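You operate a simulated robot arm through the tools that you are given. There is no shell and no other tool. Be economical: measure what you need, move in short steps, check, and stop when the job is done.

Carry out the task below with a simulated robot arm. There is one attempt and no reset: what you move stays moved.

TASK
Close the press head. Turn the hand cart brake to off. Put two of the black caps from the top of the steel table on the bench right of the vise. Open the right cupboard door. The order is free. The press head goes anticlockwise seen from above, to its stop.
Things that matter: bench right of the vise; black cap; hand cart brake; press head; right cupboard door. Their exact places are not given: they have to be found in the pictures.

The check looks at the end state, three seconds after you hand in, the way a careful person would. Anything else that was tipped, shoved, dropped, spilled or broken makes it a failure. Lids that push on must go on centred and level and be pressed home; caps that screw on are set level and turned clockwise until they are tight.

THE ROBOT
A 7-joint arm with a two-finger parallel gripper on a trunk, on a base that drives. Base frame: it is fixed to the floor where the robot stands at the start and does not move with it; the origin is under the middle of the robot, x ahead of it, y to its left, z up; the surface under the hand at the start is at about z = 0.88. Lengths are in m, angles in rad, forces in N, time in s.
With the tool pointing down near the work surface it reaches from about 0.26 to 0.6 m from the robot's upright axis, wherever it stands. Its first joint turns from -2.897 to 2.897 rad. Places, roughly: bench right of the vise (36x25 cm) [-2.22, -2.86, 0.92]; black cap (3x3x3 cm) [-3.9, -1.5, 0.8]; hand cart brake [-5.9, -1.5, 0.7]; press head [0.6, 0, 1.2]; right cupboard door [-2.4, -2.9, 0.4]. Payload 3.4 kg.
The TCP is the grasp point between the finger pads, 0.03 m short of the fingertips. In the tool frame z runs along the fingers and y along their closing line. Largest opening 0.094 m; finger width 0.028, thickness 0.01; the body of the gripper, 0.05 by 0.096 m, starts 0.055 m behind the TCP.
Orientation is that of the tool frame in the base frame, as a unit quaternion [x, y, z, w]. With the fingers straight down and closing along the base's y, the tool's x points along the base's -x, its y along +y and its z along -z.

THE INTERFACE
- The arm moves only by the tool play_rows. Its argument "steps" is a list of rows, each an object of numbers (a shift or turn left out is 0, a gripper value left out holds the last): "claw": the finger opening in mm, from 0 to 94; "x", "y", "z": the shift along the base's x, y, z in mm; "ax", "ay", "az": the turn, a rotation vector about the base's x, y, z in rad. In form: [{"claw": .., "x": .., "y": .., "z": .., "ax": .., "ay": .., "az": ..}, ...]. A call has 1 to 8 rows; each row is the pose to reach, as a shift and turn from the pose commanded when the call began. Each row takes 0.2 s and may step no farther than 0.05 m and 0.15 rad from the row before; otherwise, or with a gripper value out of range, the whole call is refused. Where a pose cannot be reached the arm comes as near as it can. A force on the tool above 40 N (or 10 N above the force at the start of the call, whichever is more), or a blocked arm, ends the call early, and 0.2 s more pass. The fingers move at their own pace (about 0.072 m/s each) and stop on an object; they squeeze with about 30 N. The grip force told is the motor's: it shows also when the fingers shut on nothing. Time passes only in rows, and 0.2 s behind the last, so rows that repeat a pose let the fingers close. The reply holds the time, the measured pose of the TCP, the force on the tool along the base axes, the opening and the grip force, in the units named above and with some noise, with the torque about the TCP (base axes, N m) and any sound that the robot's microphone picked up, and new pictures: "pictures" is both (left out), scene, wrist or none.
- Cameras (640 x 400 px; columns grow to the right, rows downward): "scene" is now at [0.0238, 0.1136, 1.6554]; the picture's right is [-0.40, -0.92, 0.00], its down [-0.48, 0.21, -0.85] and it looks along [0.78, -0.34, -0.52] (base axes); focal length 288 px, centre (320, 200). "wrist" rides on the gripper at [0.076, 0.014, -0.103] in the tool frame; the picture's right is [-0.18, 0.98, 0.00], its down [-0.75, -0.14, -0.64] and it looks along [-0.63, -0.12, 0.77] (tool axes); focal length 243 px, centre (320, 200).
- lift_body(by): slides the trunk up (or, below 0, down) by that many m; the arm and the scene camera ride with it, the base frame stays. It gives what a move gives, with no picture.
- base_move(legs): drives the robot by 1 to 6 legs, each [ahead, left, turn to the left] in m, m and rad, along the robot's own axes; the way and the turn of a leg run together, so that a leg with both is an arc; at most 1.5 m and 3.142 rad a leg. The arm and the cameras ride along, it lands a little off, and it stops where it bumps. It gives what a move gives, and a new picture of the scene camera.
- aim_head(pan, tilt): turns the head with the scene camera to pan (to the left, within 2.705 rad either way) and tilt (down, from -0.506 to 1.204), counted from straight ahead of the robot. It gives what a move gives, and a new picture of the scene camera.
- pixel_to_xyz(camera, pixels): for up to 12 pixels [column, row] of the newest picture of that camera ("zoom" is the newest enlarged one), the place [x, y, z] in the base frame of the surface seen there, good to about 0.002 m. The clock stands still meanwhile.
- close_up(camera, box): a new picture of the part [left, top, right, bottom] of that camera's present view, enlarged. The clock stands still meanwhile.
- close_job(): hands the job in; it is judged then, once.

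Keep the steps short. Do not move on a guess: measure, check each grasp and each placing, and mend mistakes. In all there are 110 turns and 260 pictures (those below and enlarged ones count). Leave the gripper open and the arm clear of the work at the hand-in unless told otherwise, and finish with a single line.

The tools are called after "Call:" as name(argument=value, ...) on one line, values as JSON. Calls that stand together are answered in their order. play_rows: Moves the arm, as the interface text tells. Its arguments: {"type":"object","properties":{"steps":{"type":"array"},"pictures":{"type":"string","enum":["both","scene","wrist","none"]}},"required":["steps"]} The other tools are called the same way: lift_body (by) slides the trunk up or down; base_move (legs) drives the base; aim_head (pan, tilt) turns the head that bears the scene camera; pixel_to_xyz (camera, pixels) gives the place of the surface under pixels of a picture; close_up (camera, box) takes an enlarged picture of a part of a camera's view; close_job () hands the job in.

At the start:

```text
t: 0.0
eef_pos: [0.3067, -0.1584, 1.3779]
ee_rot: [0.0, 1.0, -0.001, 0.001]
force: [-0.5, -0.9, -0.2]
moment: [-0.04, -0.02, -0.02]
finger_gap: 0.0941
finger_force: 0.1
trunk travel left (down, up): [-0.3, 0.086]
robot x, y, heading: [0.0003, 0.0036, -0.001]
head pan, tilt: [-0.41, 0.55]
```

scene: 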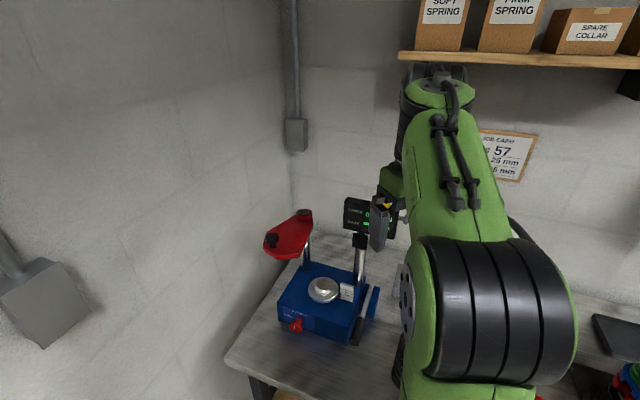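
wrist: 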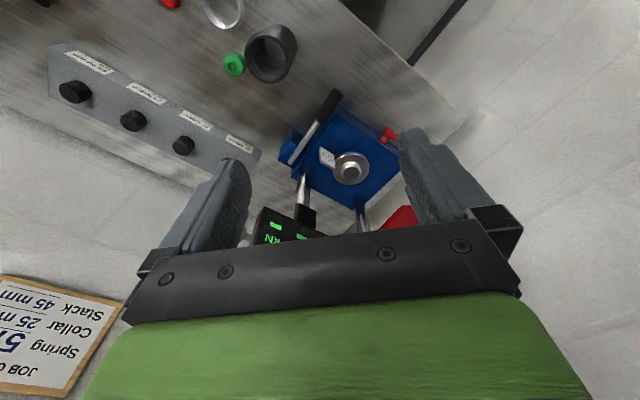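

The press with its red swing head is left of centre, around (290,235). I'll enlarge that area and measure it.

Call:
close_up(camera="scene", box=[230, 180, 410, 360])

Call:
pixel_to_xyz(camera="scene", pixels=[[272, 238], [304, 213], [290, 230], [285, 253], [324, 286], [308, 250], [360, 240], [365, 215], [296, 326], [370, 310]])

```text
2.22 times, centred on (320, 270) of scene
```

zoom: 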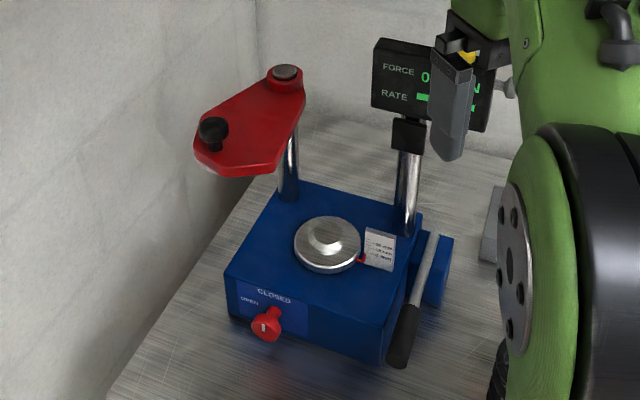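

```text
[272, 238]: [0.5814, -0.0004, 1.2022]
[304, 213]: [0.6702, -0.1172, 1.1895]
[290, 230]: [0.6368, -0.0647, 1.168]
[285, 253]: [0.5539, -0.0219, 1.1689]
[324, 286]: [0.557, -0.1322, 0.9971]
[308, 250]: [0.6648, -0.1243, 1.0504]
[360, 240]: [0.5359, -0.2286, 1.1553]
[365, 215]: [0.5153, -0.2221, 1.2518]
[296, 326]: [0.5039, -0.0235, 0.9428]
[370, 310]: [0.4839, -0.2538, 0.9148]
```

The head pivots on the left column at about (0.67,-0.117), and a black knob sits on its tip. I'll measure the knob, the display's extent and the plate more closely in the zoom.

Call:
pixel_to_xyz(camera="zoom", pixels=[[213, 122], [200, 132], [228, 134], [214, 145], [285, 72], [376, 45], [374, 105], [408, 130], [240, 165], [265, 325], [250, 110], [490, 45]])

Call:
close_up(camera="scene", box=[250, 195, 340, 265])

```text
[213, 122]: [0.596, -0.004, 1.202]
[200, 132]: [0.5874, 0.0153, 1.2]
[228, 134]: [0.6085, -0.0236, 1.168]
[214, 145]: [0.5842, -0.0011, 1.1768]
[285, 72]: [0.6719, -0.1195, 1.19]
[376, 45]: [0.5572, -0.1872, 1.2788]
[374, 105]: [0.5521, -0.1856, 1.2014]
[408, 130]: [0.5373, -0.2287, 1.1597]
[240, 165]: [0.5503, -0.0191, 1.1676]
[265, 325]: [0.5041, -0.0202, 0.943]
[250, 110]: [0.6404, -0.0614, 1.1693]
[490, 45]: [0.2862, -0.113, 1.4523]
```

```text
5.71 times, centred on (295, 230) of scene
```

zoom: 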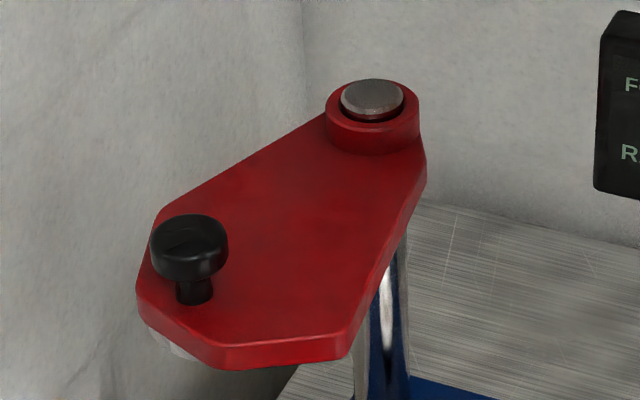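

The knob centre is at about (0.591, 0.000), top at z=1.203, on the plate at 1.168. I'll go above it, keeping the height for now.

Call:
play_rows(steps=[{"x": 41, "y": 23}, {"x": 81, "y": 45}, {"x": 122, "y": 68}, {"x": 162, "y": 90}, {"x": 203, "y": 113}, {"x": 243, "y": 135}, {"x": 284, "y": 158}, {"x": 284, "y": 158, "z": -40, "claw": 70}])

```text
t: 0.8
eef_pos: [0.4156, -0.1037, 1.3767]
ee_rot: [-0.015, 1.0, -0.007, 0.014]
force: [17.6, -8.6, -24.5]
moment: [0.53, 0.16, 0.27]
finger_gap: 0.0938
finger_force: 0.0
out of reach, approached as far as the arm can: row 3
trunk travel left (down, up): [-0.3, 0.086]
robot x, y, heading: [0.0014, 0.0022, 0.005]
head pan, tilt: [-0.41, 0.55]
stopped in row 3: the force on the tool passed its limit at 171 N (the readings are from after the stop); the commanded pose is now the measured one
```

scene: 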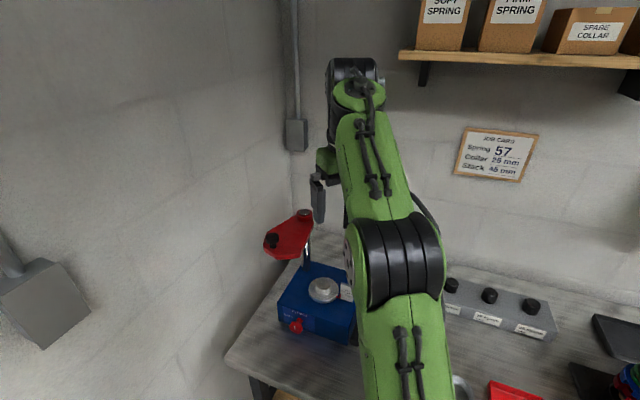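
wrist: 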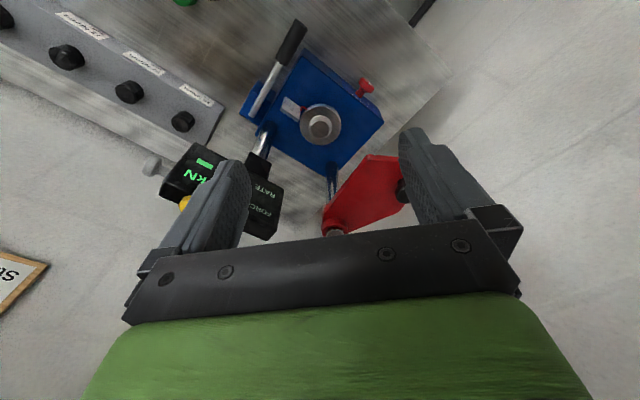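

The move stopped at (0.416,-0.104), reported as out of reach with a force spike. I'll check whether the wrist is touching anything and where the free space is.

Call:
pixel_to_xyz(camera="scene", pixels=[[355, 70], [360, 95], [335, 120], [405, 58], [450, 100], [300, 130], [310, 60], [230, 150], [245, 365], [320, 200]])

Call:
close_up(camera="scene", box=[290, 40, 450, 240])

Call:
play_rows(steps=[{"x": -10, "y": -5, "z": 0}], pictures="none")

```text
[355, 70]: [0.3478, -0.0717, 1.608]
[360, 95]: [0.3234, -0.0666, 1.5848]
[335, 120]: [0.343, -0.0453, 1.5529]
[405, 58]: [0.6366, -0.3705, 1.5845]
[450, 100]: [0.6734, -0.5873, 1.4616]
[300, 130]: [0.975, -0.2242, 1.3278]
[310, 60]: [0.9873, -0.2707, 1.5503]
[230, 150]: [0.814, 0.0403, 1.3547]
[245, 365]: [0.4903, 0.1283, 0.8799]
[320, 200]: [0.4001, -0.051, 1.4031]
```

```text
2.00 times, centred on (370, 140) of scene
```

zoom: 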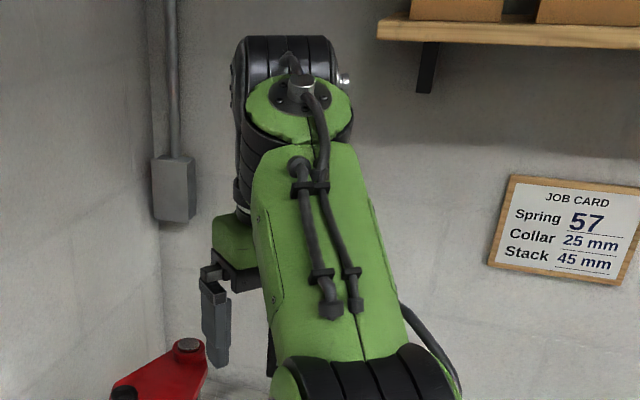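

```text
t: 1.1
eef_pos: [0.4033, -0.1075, 1.3775]
ee_rot: [-0.014, 1.0, -0.006, 0.011]
force: [0.1, 0.2, -0.2]
moment: [0.0, 0.04, 0.01]
finger_gap: 0.0938
finger_force: 0.2
trunk travel left (down, up): [-0.3, 0.086]
robot x, y, heading: [0.0001, 0.0014, -0.002]
head pan, tilt: [-0.41, 0.55]
```

There was no contact. It's a reach limit, and the force is back to zero. Next I'll find the bench edge to see whether the base can drive nearer, and look down at it.

Call:
aim_head(pan=0.0, tilt=0.95)

```text
t: 2.0
eef_pos: [0.4037, -0.1076, 1.3773]
ee_rot: [-0.015, 1.0, -0.006, 0.012]
force: [0.3, 0.1, -0.1]
moment: [0.01, 0.0, 0.0]
finger_gap: 0.0942
finger_force: 0.1
trunk travel left (down, up): [-0.3, 0.086]
robot x, y, heading: [-0.0036, 0.002, -0.005]
head pan, tilt: [0.0, 0.949]
```

scene: 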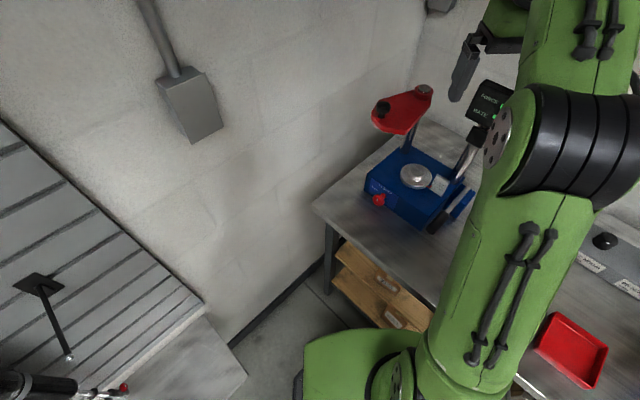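

Call:
pixel_to_xyz(camera="scene", pixels=[[313, 208], [360, 245], [430, 297], [535, 395], [245, 378], [205, 305], [340, 350], [384, 345], [300, 330], [250, 200], [398, 380], [100, 390]])

```text
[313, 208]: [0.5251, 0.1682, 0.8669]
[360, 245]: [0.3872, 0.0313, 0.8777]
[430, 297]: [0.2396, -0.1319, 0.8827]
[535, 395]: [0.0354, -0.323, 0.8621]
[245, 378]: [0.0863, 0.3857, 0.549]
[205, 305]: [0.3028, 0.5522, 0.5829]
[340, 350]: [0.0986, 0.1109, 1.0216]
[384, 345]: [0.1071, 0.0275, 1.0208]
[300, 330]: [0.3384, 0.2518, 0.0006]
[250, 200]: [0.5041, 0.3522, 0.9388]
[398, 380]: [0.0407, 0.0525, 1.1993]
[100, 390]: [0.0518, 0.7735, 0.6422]
```

The bench edge runs at 45° (x−y≈0.357), so sliding the base along it stays clear. I'll drive by (0.08, 0.07) and raise the trunk.

Call:
base_move(legs=[[0.08, 0.075, 0]])

Call:
lift_body(by=0.08)

```text
t: 3.2
eef_pos: [0.4843, -0.0317, 1.3777]
ee_rot: [-0.015, 1.0, -0.006, 0.01]
force: [-0.5, 0.3, 0.2]
moment: [-0.04, 0.01, 0.01]
finger_gap: 0.094
finger_force: 0.0
trunk travel left (down, up): [-0.3, 0.086]
robot x, y, heading: [0.0798, 0.0752, 0.0]
head pan, tilt: [0.0, 0.949]
```

scene: 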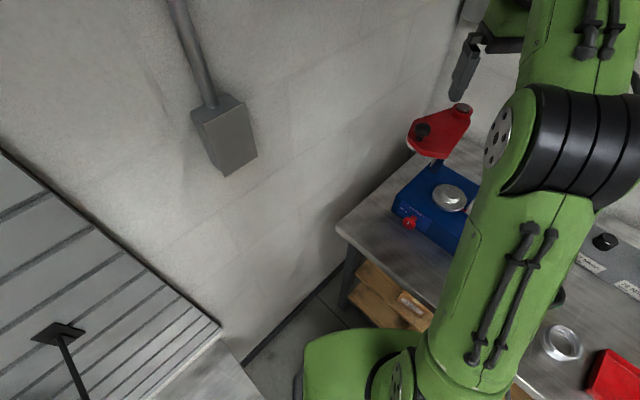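

```text
t: 4.4
eef_pos: [0.4833, -0.0326, 1.4591]
ee_rot: [-0.014, 1.0, -0.006, 0.011]
force: [0.7, 0.0, -0.1]
moment: [0.0, -0.03, -0.01]
finger_gap: 0.0939
finger_force: 0.1
trunk travel left (down, up): [-0.38, 0.006]
robot x, y, heading: [0.0817, 0.0744, 0.003]
head pan, tilt: [0.0, 0.949]
```

Now I'll descend first, then go forward over the knob, stopping with the fingertips above it.

Call:
play_rows(steps=[{"z": -45, "claw": 60}, {"x": 8, "y": 5, "z": -90}, {"x": 25, "y": 10, "z": -130}, {"x": 55, "y": 18, "z": -160}, {"x": 85, "y": 27, "z": -185}, {"x": 107, "y": 33, "z": -195}])

```text
t: 5.8
eef_pos: [0.5922, 0.0005, 1.2624]
ee_rot: [-0.015, 1.0, -0.006, 0.013]
force: [-0.2, 1.2, -0.3]
moment: [0.01, -0.02, 0.01]
finger_gap: 0.06
finger_force: 0.1
trunk travel left (down, up): [-0.38, 0.006]
robot x, y, heading: [0.0813, 0.0791, 0.0]
head pan, tilt: [0.0, 0.949]
```

scene: 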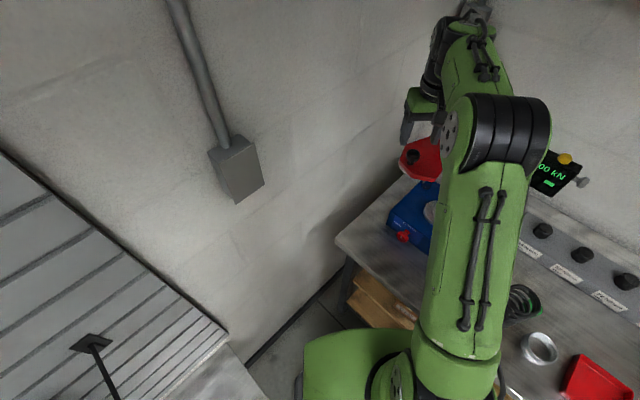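
wrist: 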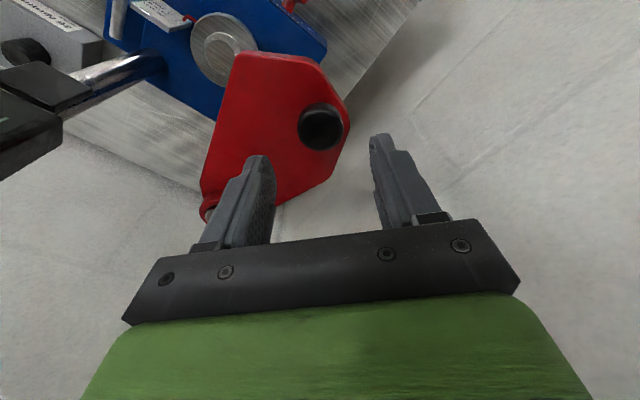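

Reached. I'll measure the knob in the wrist view, at (320,125).

Call:
pixel_to_xyz(camera="wrist", pixels=[[320, 125], [302, 125], [339, 125], [320, 108], [320, 144], [260, 110], [340, 90], [215, 180]])

```text
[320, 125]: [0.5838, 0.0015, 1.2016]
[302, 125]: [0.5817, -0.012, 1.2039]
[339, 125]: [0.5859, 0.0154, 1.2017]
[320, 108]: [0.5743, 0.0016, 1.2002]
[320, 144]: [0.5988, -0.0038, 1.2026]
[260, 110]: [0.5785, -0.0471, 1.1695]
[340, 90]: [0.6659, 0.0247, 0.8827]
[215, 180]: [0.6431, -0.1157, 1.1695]
```

The knob centre is at (0.587,0.001). I'll go down 54 mm and close the fingers.

Call:
play_rows(steps=[{"x": -5, "z": -30}, {"x": -5, "z": -55}, {"x": -5, "z": -55, "claw": 15}, {"x": -5, "z": -55, "claw": 15}, {"x": -5, "z": -55, "claw": 15}], pictures="wrist")

```text
t: 7.0
eef_pos: [0.5854, 0.0019, 1.2092]
ee_rot: [-0.015, 1.0, -0.006, 0.012]
force: [0.0, -2.2, -3.9]
moment: [-0.13, -0.82, -0.1]
finger_gap: 0.0335
finger_force: 45.2
trunk travel left (down, up): [-0.38, 0.006]
robot x, y, heading: [0.0781, 0.0724, -0.001]
head pan, tilt: [0.0, 0.949]
```

wrist: 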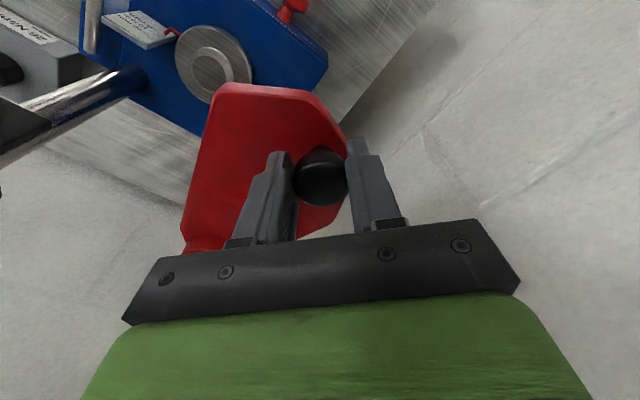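

The knob is gripped, with a gap of 33.5 mm. I'll swing it along the arc anticlockwise, first by 0.56 rad.

Call:
play_rows(steps=[{"x": -8.2, "y": -6.3, "az": 0.07}, {"x": -15.8, "y": -13.1, "az": 0.14}, {"x": -23.0, "y": -20.6, "az": 0.21}, {"x": -29.7, "y": -28.4, "az": 0.28}, {"x": -35.8, "y": -36.7, "az": 0.35}, {"x": -41.4, "y": -45.4, "az": 0.42}, {"x": -46.3, "y": -54.5, "az": 0.49}, {"x": -50.6, "y": -64, "az": 0.56}])

```text
t: 8.8
eef_pos: [0.5359, -0.0646, 1.2088]
ee_rot: [-0.291, 0.957, -0.005, 0.017]
force: [14.0, -8.0, 28.1]
moment: [-0.19, -0.34, -0.33]
finger_gap: 0.0333
finger_force: 45.6
trunk travel left (down, up): [-0.38, 0.006]
robot x, y, heading: [0.0794, 0.076, -0.0]
head pan, tilt: [0.0, 0.949]
```

scene: 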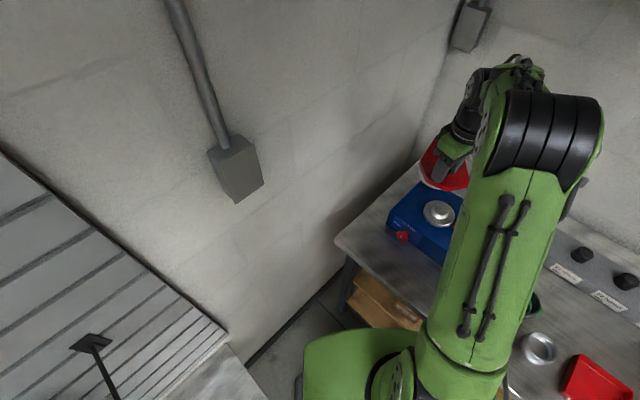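
wrist: 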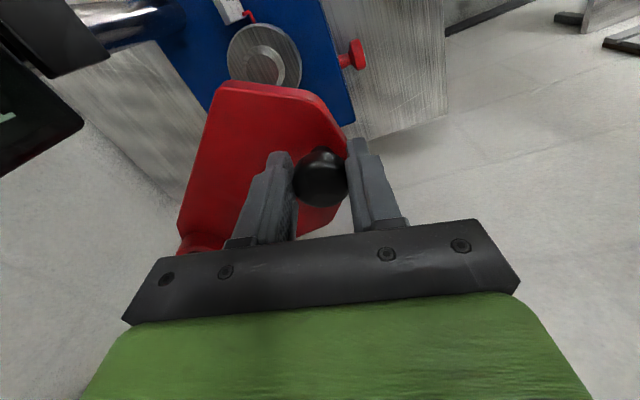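

It's moving freely. I'll continue along the arc without further yaw, so the gripper stays clear of the display at (0.53,-0.22).

Call:
play_rows(steps=[{"x": -3.5, "y": -9.7}, {"x": -6.4, "y": -19.5}, {"x": -8.6, "y": -29.6}, {"x": -10.1, "y": -39.8}, {"x": -10.9, "y": -50.3}])

```text
t: 10.0
eef_pos: [0.5214, -0.1115, 1.2067]
ee_rot: [-0.291, 0.957, -0.001, 0.01]
force: [1.7, 2.8, 1.7]
moment: [0.52, -0.23, 0.55]
finger_gap: 0.0336
finger_force: 45.6
trunk travel left (down, up): [-0.38, 0.006]
robot x, y, heading: [0.0764, 0.0748, -0.004]
head pan, tilt: [0.0, 0.949]
```

scene: 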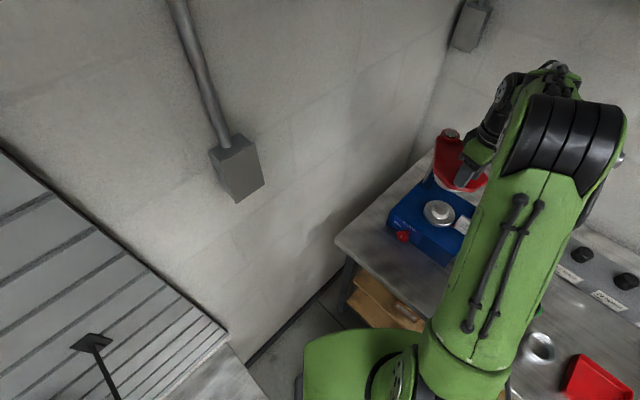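
wrist: 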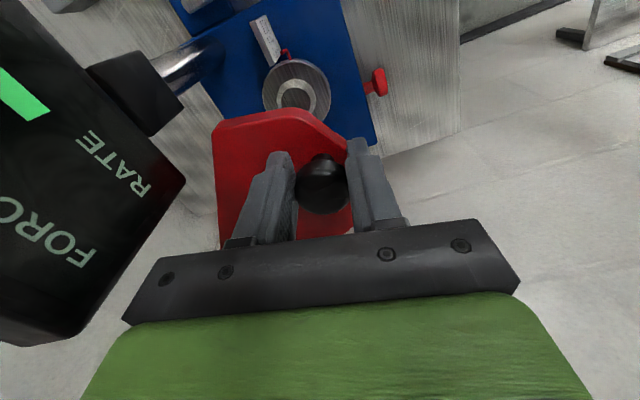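

The display is getting close in the wrist view. I'll measure its nearest corner.

Call:
pixel_to_xyz(camera="wrist", pixels=[[180, 185], [80, 330], [30, 345], [30, 20], [100, 80], [150, 245], [320, 165], [220, 125], [300, 105]])

```text
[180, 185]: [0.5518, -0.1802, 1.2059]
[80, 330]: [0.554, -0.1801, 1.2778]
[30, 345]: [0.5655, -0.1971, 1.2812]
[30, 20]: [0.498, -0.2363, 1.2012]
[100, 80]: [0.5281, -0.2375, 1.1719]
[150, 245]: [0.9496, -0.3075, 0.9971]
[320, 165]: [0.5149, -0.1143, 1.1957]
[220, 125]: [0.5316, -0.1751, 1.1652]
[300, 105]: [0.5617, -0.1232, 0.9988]
```

The gripper body has about 3 cm to the display. I'll continue in small steps along the arc until the stop is felt.

Call:
play_rows(steps=[{"x": 0, "y": -5}, {"x": 0, "y": -10}, {"x": 0.5, "y": -15}])

```text
t: 10.8
eef_pos: [0.5209, -0.1284, 1.207]
ee_rot: [-0.29, 0.957, -0.001, 0.011]
force: [-12.1, 2.5, -15.3]
moment: [-0.25, 0.71, 0.53]
finger_gap: 0.0331
finger_force: 45.3
trunk travel left (down, up): [-0.38, 0.006]
robot x, y, heading: [0.0805, 0.0739, -0.002]
head pan, tilt: [0.0, 0.949]
```

scene: 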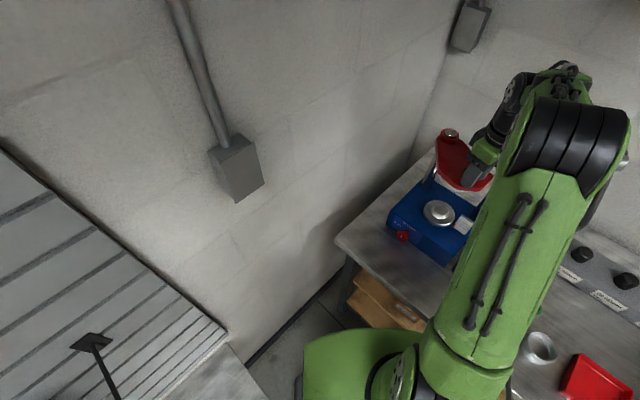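
wrist: 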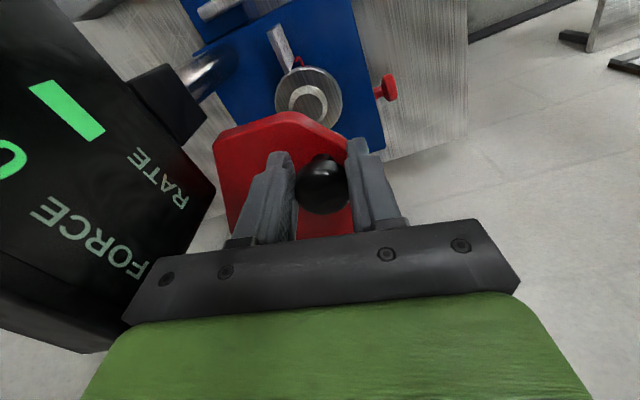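

About 18 mm of clearance remains at the display. I'll push two more small steps and watch the force.

Call:
play_rows(steps=[{"x": 0.6, "y": -4}, {"x": 1.5, "y": -9}])

```text
t: 11.4
eef_pos: [0.5215, -0.1378, 1.2074]
ee_rot: [-0.29, 0.957, -0.001, 0.012]
force: [-18.1, 1.0, -19.6]
moment: [0.14, 0.47, 0.63]
finger_gap: 0.0333
finger_force: 44.7
trunk travel left (down, up): [-0.38, 0.006]
robot x, y, heading: [0.08, 0.0731, 0.001]
head pan, tilt: [0.0, 0.949]
```

scene: 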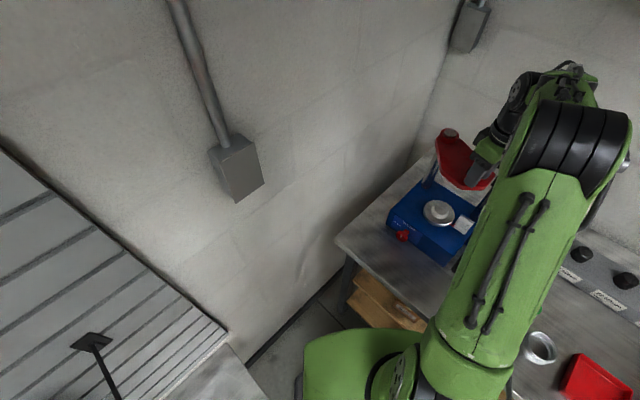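
wrist: 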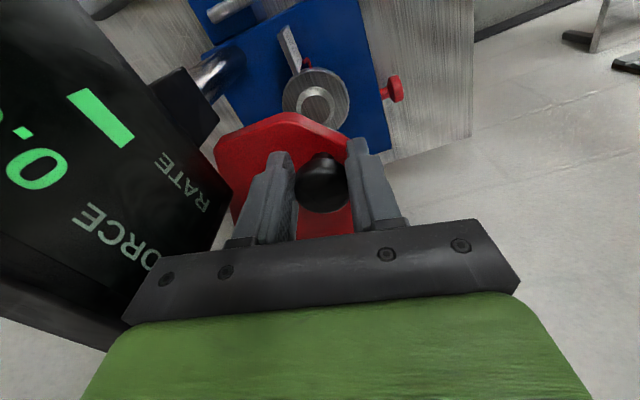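

It's still moving, but only about 1 cm is left to the display. I'll release, lift, and finish by pushing the knob from its +y side with closed fingers.

Call:
play_rows(steps=[{"claw": 46}, {"claw": 46}, {"z": 40, "y": 3, "claw": 46}, {"z": 85, "y": 20}, {"z": 95, "y": 60, "claw": 0}, {"z": 95, "y": 80, "claw": 0}])

```text
t: 12.8
eef_pos: [0.5254, -0.0585, 1.3051]
ee_rot: [-0.29, 0.957, -0.003, 0.013]
force: [-0.5, -0.4, -1.1]
moment: [0.01, 0.01, -0.02]
finger_gap: 0.0002
finger_force: 29.7
trunk travel left (down, up): [-0.38, 0.006]
robot x, y, heading: [0.0829, 0.0757, 0.0]
head pan, tilt: [0.0, 0.949]
```

scene: 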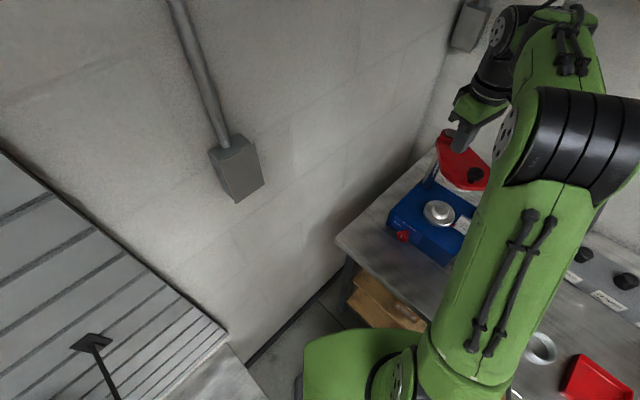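
wrist: 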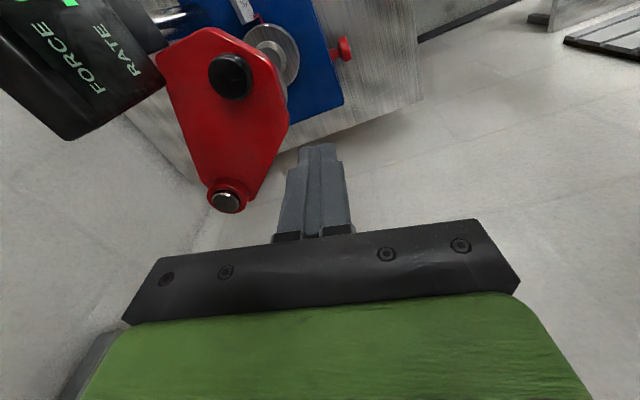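

The whole plate is visible in the wrist view. I'll measure the plate, the knob and the die.

Call:
pixel_to_xyz(camera="wrist", pixels=[[231, 75], [226, 202], [158, 62], [180, 35], [208, 28], [270, 70], [288, 122], [275, 52], [290, 60], [250, 185], [190, 20]])

Call:
close_up(camera="wrist", box=[120, 0, 360, 220])

```text
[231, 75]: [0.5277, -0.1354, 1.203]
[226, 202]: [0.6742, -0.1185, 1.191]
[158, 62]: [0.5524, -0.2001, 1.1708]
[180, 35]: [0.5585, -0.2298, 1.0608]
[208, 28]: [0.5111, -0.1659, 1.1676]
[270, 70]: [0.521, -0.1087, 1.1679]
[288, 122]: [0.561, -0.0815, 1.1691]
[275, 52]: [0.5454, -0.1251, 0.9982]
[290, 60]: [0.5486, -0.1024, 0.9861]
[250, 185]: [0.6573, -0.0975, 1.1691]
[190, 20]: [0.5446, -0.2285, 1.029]
```

```text
1.82 times, centred on (240, 110) of wrist
```

zoom: 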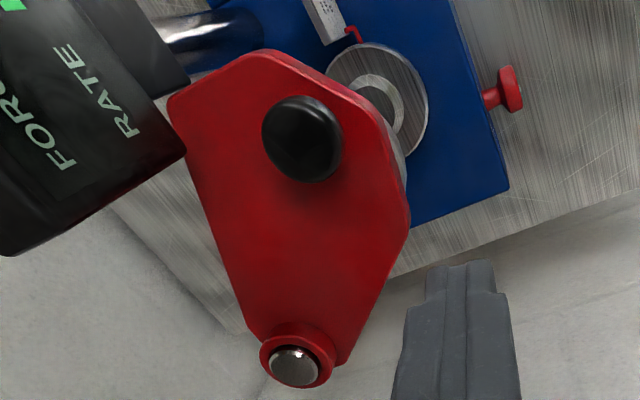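

The knob is at 186.6° about the pivot, roughly over the die (about 186°), so the stop should be near. I'll come down beside the knob on +y and push toward −y.

Call:
play_rows(steps=[{"y": -27, "z": -45}, {"y": -27, "z": -93}, {"y": -35, "z": -94}, {"y": -42, "z": -94}, {"y": -46, "z": -94}])

```text
refused: row 1 steps farther than a row can; nothing moved
```

Call:
play_rows(steps=[{"y": -20, "z": -40}, {"y": -27, "z": -75}, {"y": -27, "z": -94}, {"y": -35, "z": -94}, {"y": -42, "z": -94}, {"y": -46, "z": -94}])

```text
t: 14.2
eef_pos: [0.5258, -0.1049, 1.2078]
ee_rot: [-0.291, 0.957, -0.003, 0.013]
force: [0.2, -0.6, -0.4]
moment: [0.0, 0.01, -0.03]
finger_gap: 0.0002
finger_force: 30.0
trunk travel left (down, up): [-0.38, 0.006]
robot x, y, heading: [0.0813, 0.0764, -0.005]
head pan, tilt: [0.0, 0.949]
```

scene: 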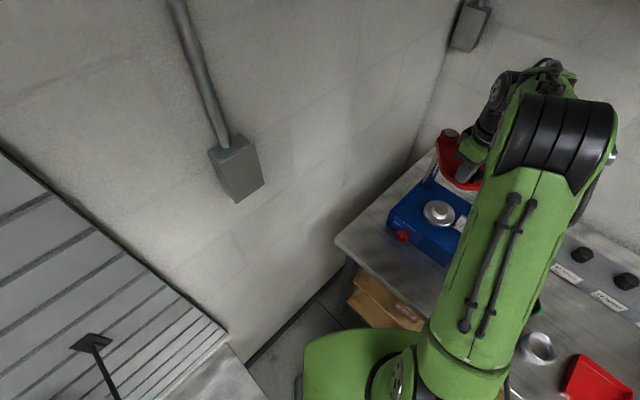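
wrist: 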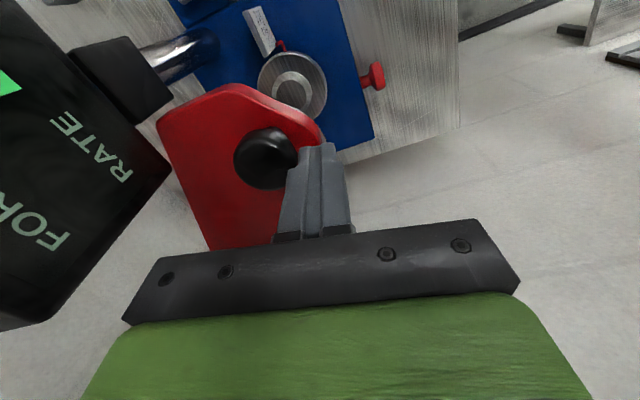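

Now in contact or nearly so. I'll push on in 3 mm steps and watch for the stop.

Call:
play_rows(steps=[{"y": -3}, {"y": -6}, {"y": -9}, {"y": -12}, {"y": -15}], pictures="wrist")

```text
t: 15.4
eef_pos: [0.5241, -0.1066, 1.2097]
ee_rot: [-0.303, 0.953, 0.005, 0.013]
force: [-2.5, 21.2, 4.9]
moment: [0.32, 0.1, -0.07]
finger_gap: 0.0
finger_force: 29.7
trunk travel left (down, up): [-0.38, 0.006]
robot x, y, heading: [0.0766, 0.0766, 0.004]
head pan, tilt: [0.0, 0.949]
stopped in row 5: the force on the tool passed its limit at 40 N (the readings are from after the stop); the commanded pose is now the measured one
```

wrist: 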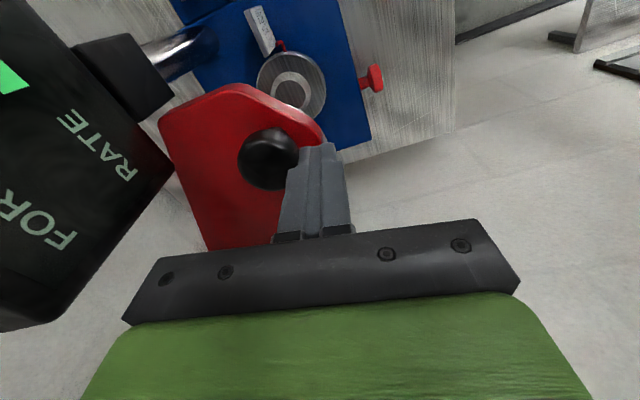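

The knob didn't yield at 40 N, so the head is at its stop. I'll back off, go up, and draw the arm in.

Call:
play_rows(steps=[{"y": 15}, {"y": 20, "z": 48}, {"y": 30, "z": 95}, {"y": 30, "x": -40, "z": 120, "az": -0.14}, {"y": 20, "x": -88, "z": 120, "az": -0.28}, {"y": 15, "x": -135, "z": 120, "az": -0.42}, {"y": 10, "x": -180, "z": 120, "az": -0.56}], pictures="none")

Call:
aim_head(pan=-0.41, tilt=0.55)

```text
t: 17.0
eef_pos: [0.3421, -0.1024, 1.3276]
ee_rot: [-0.02, 1.0, -0.001, 0.012]
force: [-1.7, 0.3, -0.2]
moment: [-0.02, -0.05, 0.0]
finger_gap: 0.0001
finger_force: 29.6
trunk travel left (down, up): [-0.38, 0.006]
robot x, y, heading: [0.079, 0.0766, 0.003]
head pan, tilt: [0.0, 0.949]
```

```text
t: 17.9
eef_pos: [0.3457, -0.1033, 1.328]
ee_rot: [-0.022, 1.0, -0.001, 0.012]
force: [-0.2, 0.7, -0.5]
moment: [-0.02, -0.02, 0.02]
finger_gap: 0.0001
finger_force: 29.6
trunk travel left (down, up): [-0.38, 0.006]
robot x, y, heading: [0.076, 0.0759, 0.002]
head pan, tilt: [-0.41, 0.55]
```

scene: 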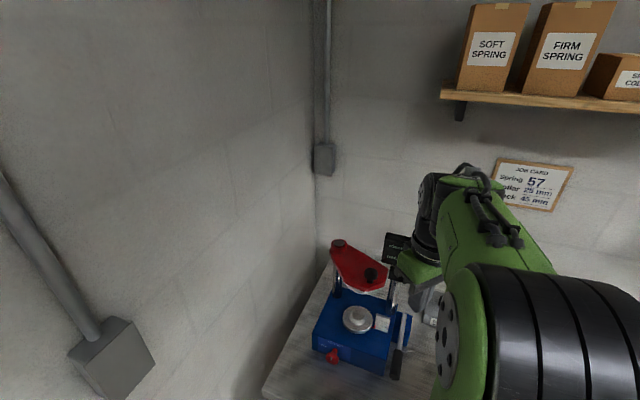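

The press head is shut over the die. Next I'll survey the room with the head before driving.

Call:
aim_head(pan=-2.3, tilt=0.35)

Call:
aim_head(pan=2.6, tilt=0.35)

```text
t: 19.8
eef_pos: [0.346, -0.1034, 1.3286]
ee_rot: [-0.022, 1.0, -0.002, 0.012]
force: [0.7, -0.4, 0.4]
moment: [0.01, 0.01, 0.0]
finger_gap: 0.0
finger_force: 29.6
trunk travel left (down, up): [-0.38, 0.006]
robot x, y, heading: [0.081, 0.0722, 0.001]
head pan, tilt: [-2.3, 0.351]
```

scene: 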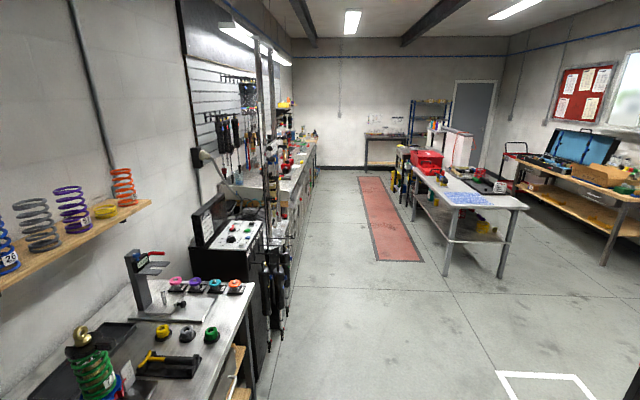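

```text
t: 23.6
eef_pos: [0.3471, -0.1024, 1.3283]
ee_rot: [-0.022, 1.0, -0.002, 0.011]
force: [0.6, -0.4, -0.6]
moment: [0.02, 0.02, 0.02]
finger_gap: 0.0002
finger_force: 30.1
trunk travel left (down, up): [-0.38, 0.006]
robot x, y, heading: [0.0796, 0.0754, 0.0]
head pan, tilt: [2.601, 0.351]
```

scene: 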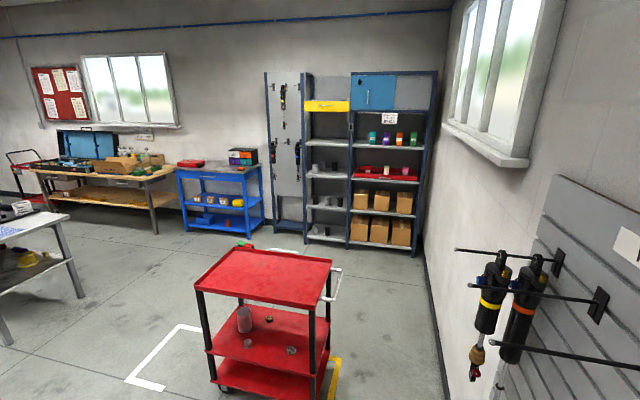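

From the pan −2.3 view, looking back: the steel table is in the middle, the work bench is along the left wall and a red cart is far off. The base was still during both looks, so I'll go back to that view to measure.

Call:
aim_head(pan=-2.3, tilt=0.35)

Call:
pixel_to_xyz(camera="scene", pixels=[[450, 240], [500, 275], [523, 208], [445, 205], [405, 200], [515, 150], [490, 190], [285, 175], [300, 240], [500, 375], [375, 220], [606, 262]])

Call:
close_up(camera="scene", box=[350, 80, 640, 260])

Call:
close_up(camera="scene", box=[180, 80, 350, 260])

```text
t: 27.5
eef_pos: [0.3467, -0.1023, 1.3273]
ee_rot: [-0.021, 1.0, -0.002, 0.012]
force: [0.7, -0.7, -0.8]
moment: [-0.04, 0.01, 0.01]
finger_gap: 0.0001
finger_force: 30.0
trunk travel left (down, up): [-0.38, 0.006]
robot x, y, heading: [0.0796, 0.0764, 0.001]
head pan, tilt: [-2.3, 0.351]
```

scene: 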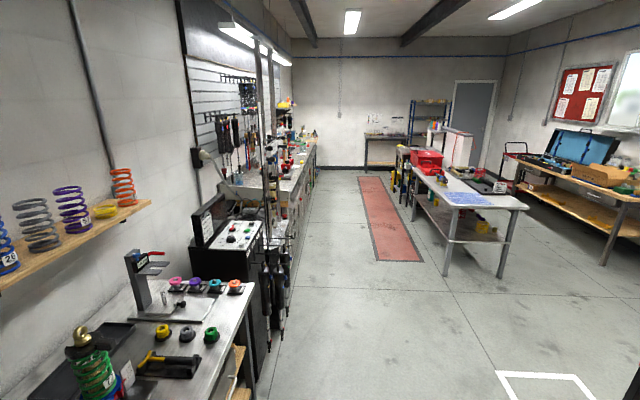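

```text
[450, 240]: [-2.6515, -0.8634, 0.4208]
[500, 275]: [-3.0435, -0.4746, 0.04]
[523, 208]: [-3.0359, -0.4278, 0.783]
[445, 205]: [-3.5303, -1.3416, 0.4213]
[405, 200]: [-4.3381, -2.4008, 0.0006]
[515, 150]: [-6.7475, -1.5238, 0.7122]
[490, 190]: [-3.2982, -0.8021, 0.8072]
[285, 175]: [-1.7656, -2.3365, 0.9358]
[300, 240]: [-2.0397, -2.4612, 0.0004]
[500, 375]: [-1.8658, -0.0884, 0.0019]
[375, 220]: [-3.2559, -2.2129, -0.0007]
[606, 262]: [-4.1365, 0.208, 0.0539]
```

```text
2.21 times, centred on (495, 170) of scene
```

zoom: 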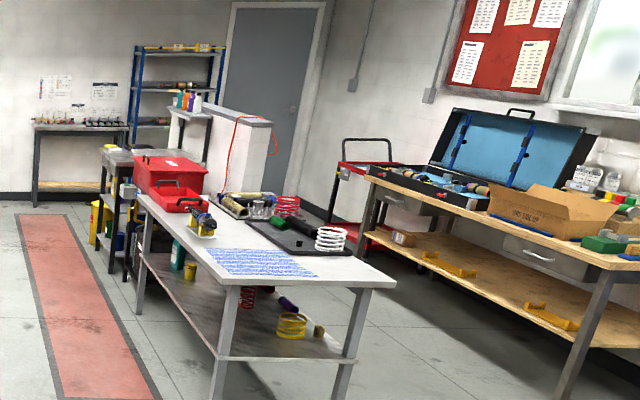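

```text
2.22 times, centred on (265, 170) of scene
```

zoom: 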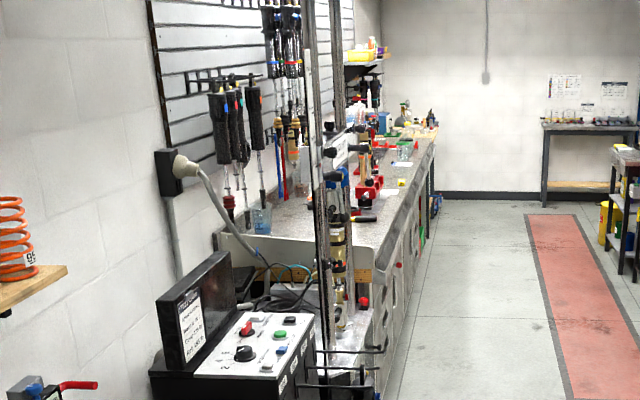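

I now have the room layout. Bench direction u=(−.707,−.707), room normal n=(−.707,.707). The bench front is at t≈−0.3, the steel table spans s≈2.4–4.2 and t≈1.2–1.85, and the caps are near its far side. Next I'll locate the red cart, so that turning is safe.

Call:
aim_head(pan=2.7, tilt=0.6)

Call:
pixel_to_xyz(camera="scene", pixels=[[240, 180], [330, 190], [200, 220], [310, 240], [230, 320], [310, 330], [180, 250], [340, 300]])

```text
t: 31.4
eef_pos: [0.3456, -0.1019, 1.3275]
ee_rot: [-0.023, 1.0, -0.001, 0.012]
force: [1.2, -0.4, 0.3]
moment: [0.0, -0.01, 0.0]
finger_gap: 0.0
finger_force: 30.6
trunk travel left (down, up): [-0.38, 0.006]
robot x, y, heading: [0.0808, 0.0753, -0.002]
head pan, tilt: [2.7, 0.6]
```

scene: 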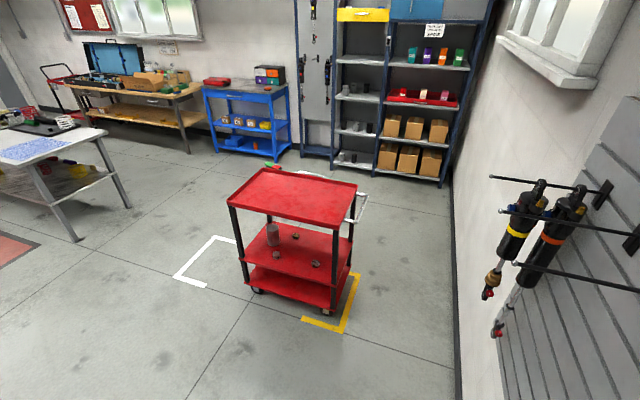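

```text
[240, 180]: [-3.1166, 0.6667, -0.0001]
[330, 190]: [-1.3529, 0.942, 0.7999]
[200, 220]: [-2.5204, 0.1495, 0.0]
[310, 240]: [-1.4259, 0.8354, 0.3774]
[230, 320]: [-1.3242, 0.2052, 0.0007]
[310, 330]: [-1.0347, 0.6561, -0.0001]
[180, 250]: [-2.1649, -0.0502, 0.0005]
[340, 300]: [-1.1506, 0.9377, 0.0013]
```

The red cart stands at about (−1.35,0.85), so I'll keep clear of it. I'll drive to (−0.9,−0.45), turn to face the bench side (−45°), then strafe past the near end of the table.

Call:
base_move(legs=[[-0.98, -0.526, 0], [0, 0, -0.785], [-0.88, -0.7, 0], [-1.2, 0, 0]])

Call:
aim_head(pan=-0.9, tilt=0.45)

```text
t: 50.2
eef_pos: [-2.7735, 0.2799, 1.3287]
ee_rot: [0.369, 0.929, -0.006, 0.009]
force: [-0.8, -0.6, 0.1]
moment: [0.04, -0.01, -0.02]
finger_gap: 0.0003
finger_force: 29.8
trunk travel left (down, up): [-0.38, 0.006]
robot x, y, heading: [-2.8272, 0.5987, -0.793]
head pan, tilt: [2.7, 0.6]
```

scene: 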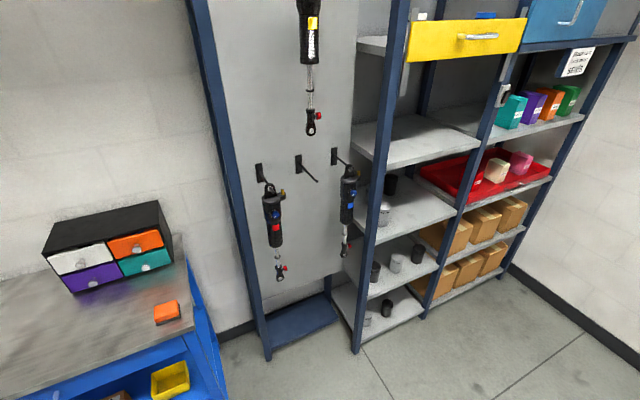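

```text
t: 53.2
eef_pos: [-2.7715, 0.2811, 1.3266]
ee_rot: [0.369, 0.929, -0.006, 0.01]
force: [-0.8, -0.8, 0.2]
moment: [0.02, 0.01, -0.01]
finger_gap: 0.0
finger_force: 29.9
trunk travel left (down, up): [-0.38, 0.006]
robot x, y, heading: [-2.8309, 0.5972, -0.8]
head pan, tilt: [-0.901, 0.45]
```

scene: 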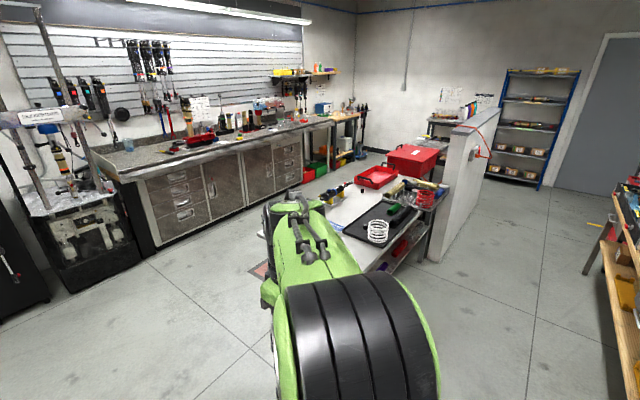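

The table, bench and cupboards are all visible. I'll enlarge the table and bench areas.

Call:
close_up(camera="scene", box=[320, 130, 470, 260])

Call:
pixel_to_xyz(camera="scene", pixels=[[420, 225], [450, 170], [395, 225], [362, 192], [432, 262], [620, 360], [605, 250], [450, 190], [205, 190], [265, 175], [420, 245]])

Call:
close_up(camera="scene", box=[100, 80, 340, 260])

```text
3.08 times, centred on (395, 195) of scene
```

zoom: 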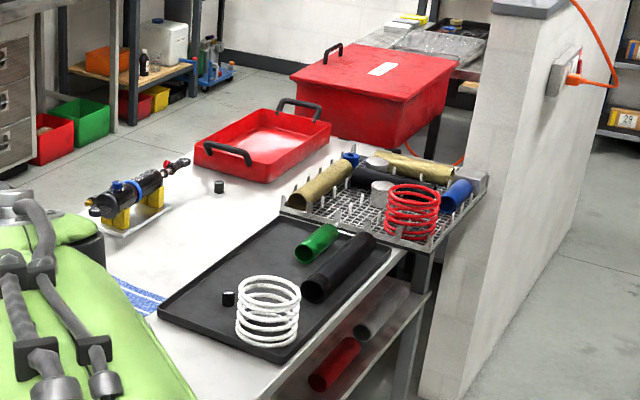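

```text
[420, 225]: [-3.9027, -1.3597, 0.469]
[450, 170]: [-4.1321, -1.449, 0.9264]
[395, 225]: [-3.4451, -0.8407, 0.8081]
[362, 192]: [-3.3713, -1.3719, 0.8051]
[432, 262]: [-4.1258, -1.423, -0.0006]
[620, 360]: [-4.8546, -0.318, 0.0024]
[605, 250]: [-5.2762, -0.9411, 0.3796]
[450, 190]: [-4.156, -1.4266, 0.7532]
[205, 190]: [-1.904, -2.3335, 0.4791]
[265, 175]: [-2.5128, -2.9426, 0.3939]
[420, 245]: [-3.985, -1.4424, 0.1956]
```

```text
2.22 times, centred on (220, 170) of scene
```

zoom: 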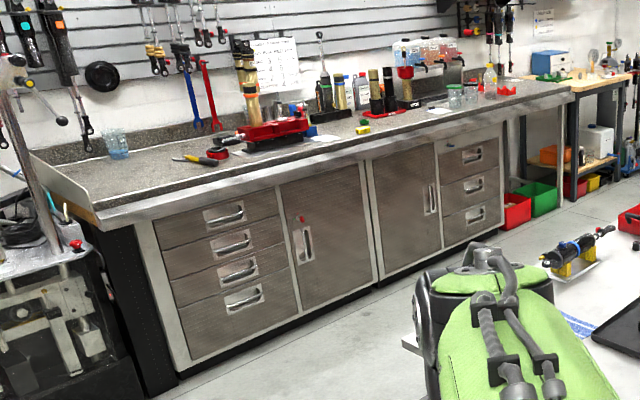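

I see two black caps, at zoom (228,298) on the dark tray and (218,186) near the red tray. The cupboards have a left and a right door, and the red vise is on the bench. I'll measure the caps.

Call:
close_up(camera="scene", box=[340, 170, 410, 250])

Call:
pixel_to_xyz(camera="scene", pixels=[[373, 227], [371, 191], [358, 229], [411, 213], [345, 240], [390, 244], [405, 235]])

```text
5.00 times, centred on (375, 210) of scene
```

zoom: 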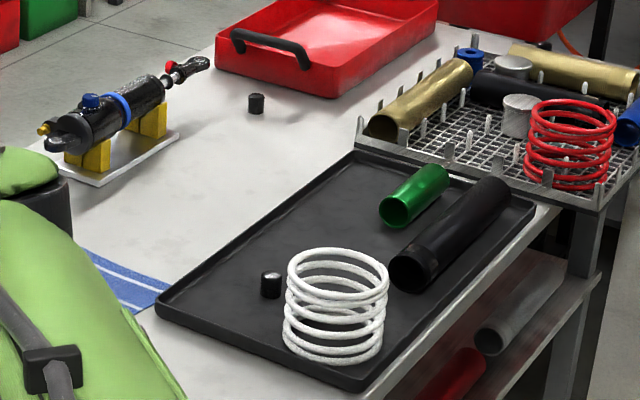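

```text
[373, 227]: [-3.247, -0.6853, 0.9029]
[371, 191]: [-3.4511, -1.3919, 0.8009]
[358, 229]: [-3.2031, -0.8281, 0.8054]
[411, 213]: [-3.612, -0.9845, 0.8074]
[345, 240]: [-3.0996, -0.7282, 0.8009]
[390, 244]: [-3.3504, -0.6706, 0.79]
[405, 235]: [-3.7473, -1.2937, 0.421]
```

Call:
pixel_to_xyz(camera="zoom", pixels=[[270, 277], [270, 292], [256, 97], [256, 108], [335, 330], [160, 300], [110, 165], [280, 90], [545, 210], [360, 385], [220, 220]])

```text
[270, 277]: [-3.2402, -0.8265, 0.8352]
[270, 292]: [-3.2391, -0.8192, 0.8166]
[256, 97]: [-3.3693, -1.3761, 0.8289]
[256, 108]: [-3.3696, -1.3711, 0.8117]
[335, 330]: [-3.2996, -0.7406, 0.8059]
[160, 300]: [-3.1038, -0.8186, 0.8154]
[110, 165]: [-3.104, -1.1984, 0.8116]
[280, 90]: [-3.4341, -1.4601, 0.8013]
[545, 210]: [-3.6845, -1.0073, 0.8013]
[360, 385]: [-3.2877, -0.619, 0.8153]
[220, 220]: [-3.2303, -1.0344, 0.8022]
```

Cap A is on the tray at (−3.243,−0.823), reachable from this side. Cap B is at (−3.372,−1.375), reachable from the aisle. I'll do the brake first, with an empty hand, driving along the corridor beside the table towards the hand cart.

Call:
base_move(legs=[[-0.04, -1.2, 0.01], [0, -0.8, 0]])

Call:
aim_head(pan=-1.9, tilt=0.5)

```text
t: 63.3
eef_pos: [-4.2453, -1.1128, 1.3274]
ee_rot: [0.369, 0.929, -0.006, 0.01]
force: [0.2, 0.2, 0.5]
moment: [-0.02, 0.03, 0.0]
finger_gap: 0.0003
finger_force: 29.8
trunk travel left (down, up): [-0.38, 0.006]
robot x, y, heading: [-4.2999, -0.8, -0.801]
head pan, tilt: [-0.901, 0.45]
```

scene: 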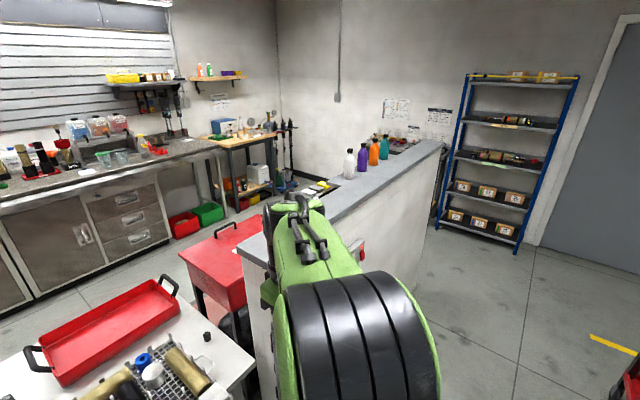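

```text
t: 64.5
eef_pos: [-4.2447, -1.114, 1.3278]
ee_rot: [0.37, 0.929, -0.006, 0.01]
force: [-0.5, 0.4, -0.8]
moment: [0.02, 0.03, 0.03]
finger_gap: 0.0
finger_force: 30.1
trunk travel left (down, up): [-0.38, 0.006]
robot x, y, heading: [-4.3035, -0.7993, -0.801]
head pan, tilt: [-1.901, 0.499]
```

scene: 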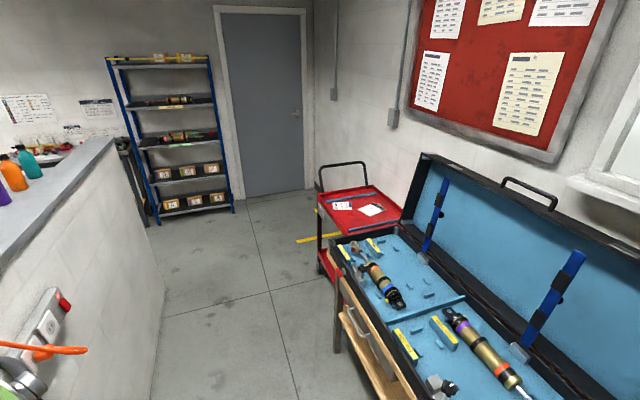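

A third cap shows on the table near the basket, at (207,336) in the previous picture. The hand cart is at (355,205), so I'll zoom on it.

Call:
close_up(camera="scene", box=[300, 150, 420, 290])

Call:
pixel_to_xyz(camera="scene", pixels=[[320, 200], [365, 192], [318, 250], [330, 285], [338, 340], [400, 215], [324, 230], [300, 300], [160, 290]])

```text
2.86 times, centred on (360, 220) of scene
```

zoom: 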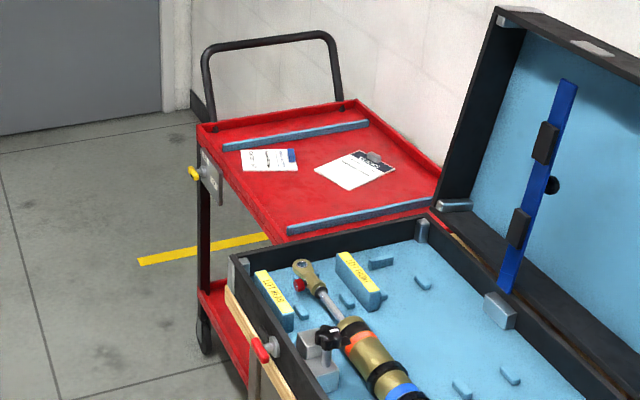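

```text
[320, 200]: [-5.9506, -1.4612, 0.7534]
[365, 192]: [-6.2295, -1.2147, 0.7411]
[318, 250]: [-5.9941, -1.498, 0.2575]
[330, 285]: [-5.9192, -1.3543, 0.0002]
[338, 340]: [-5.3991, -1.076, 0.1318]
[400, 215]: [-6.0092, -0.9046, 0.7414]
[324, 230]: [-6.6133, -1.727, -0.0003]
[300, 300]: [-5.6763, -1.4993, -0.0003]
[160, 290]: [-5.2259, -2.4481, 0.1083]
```

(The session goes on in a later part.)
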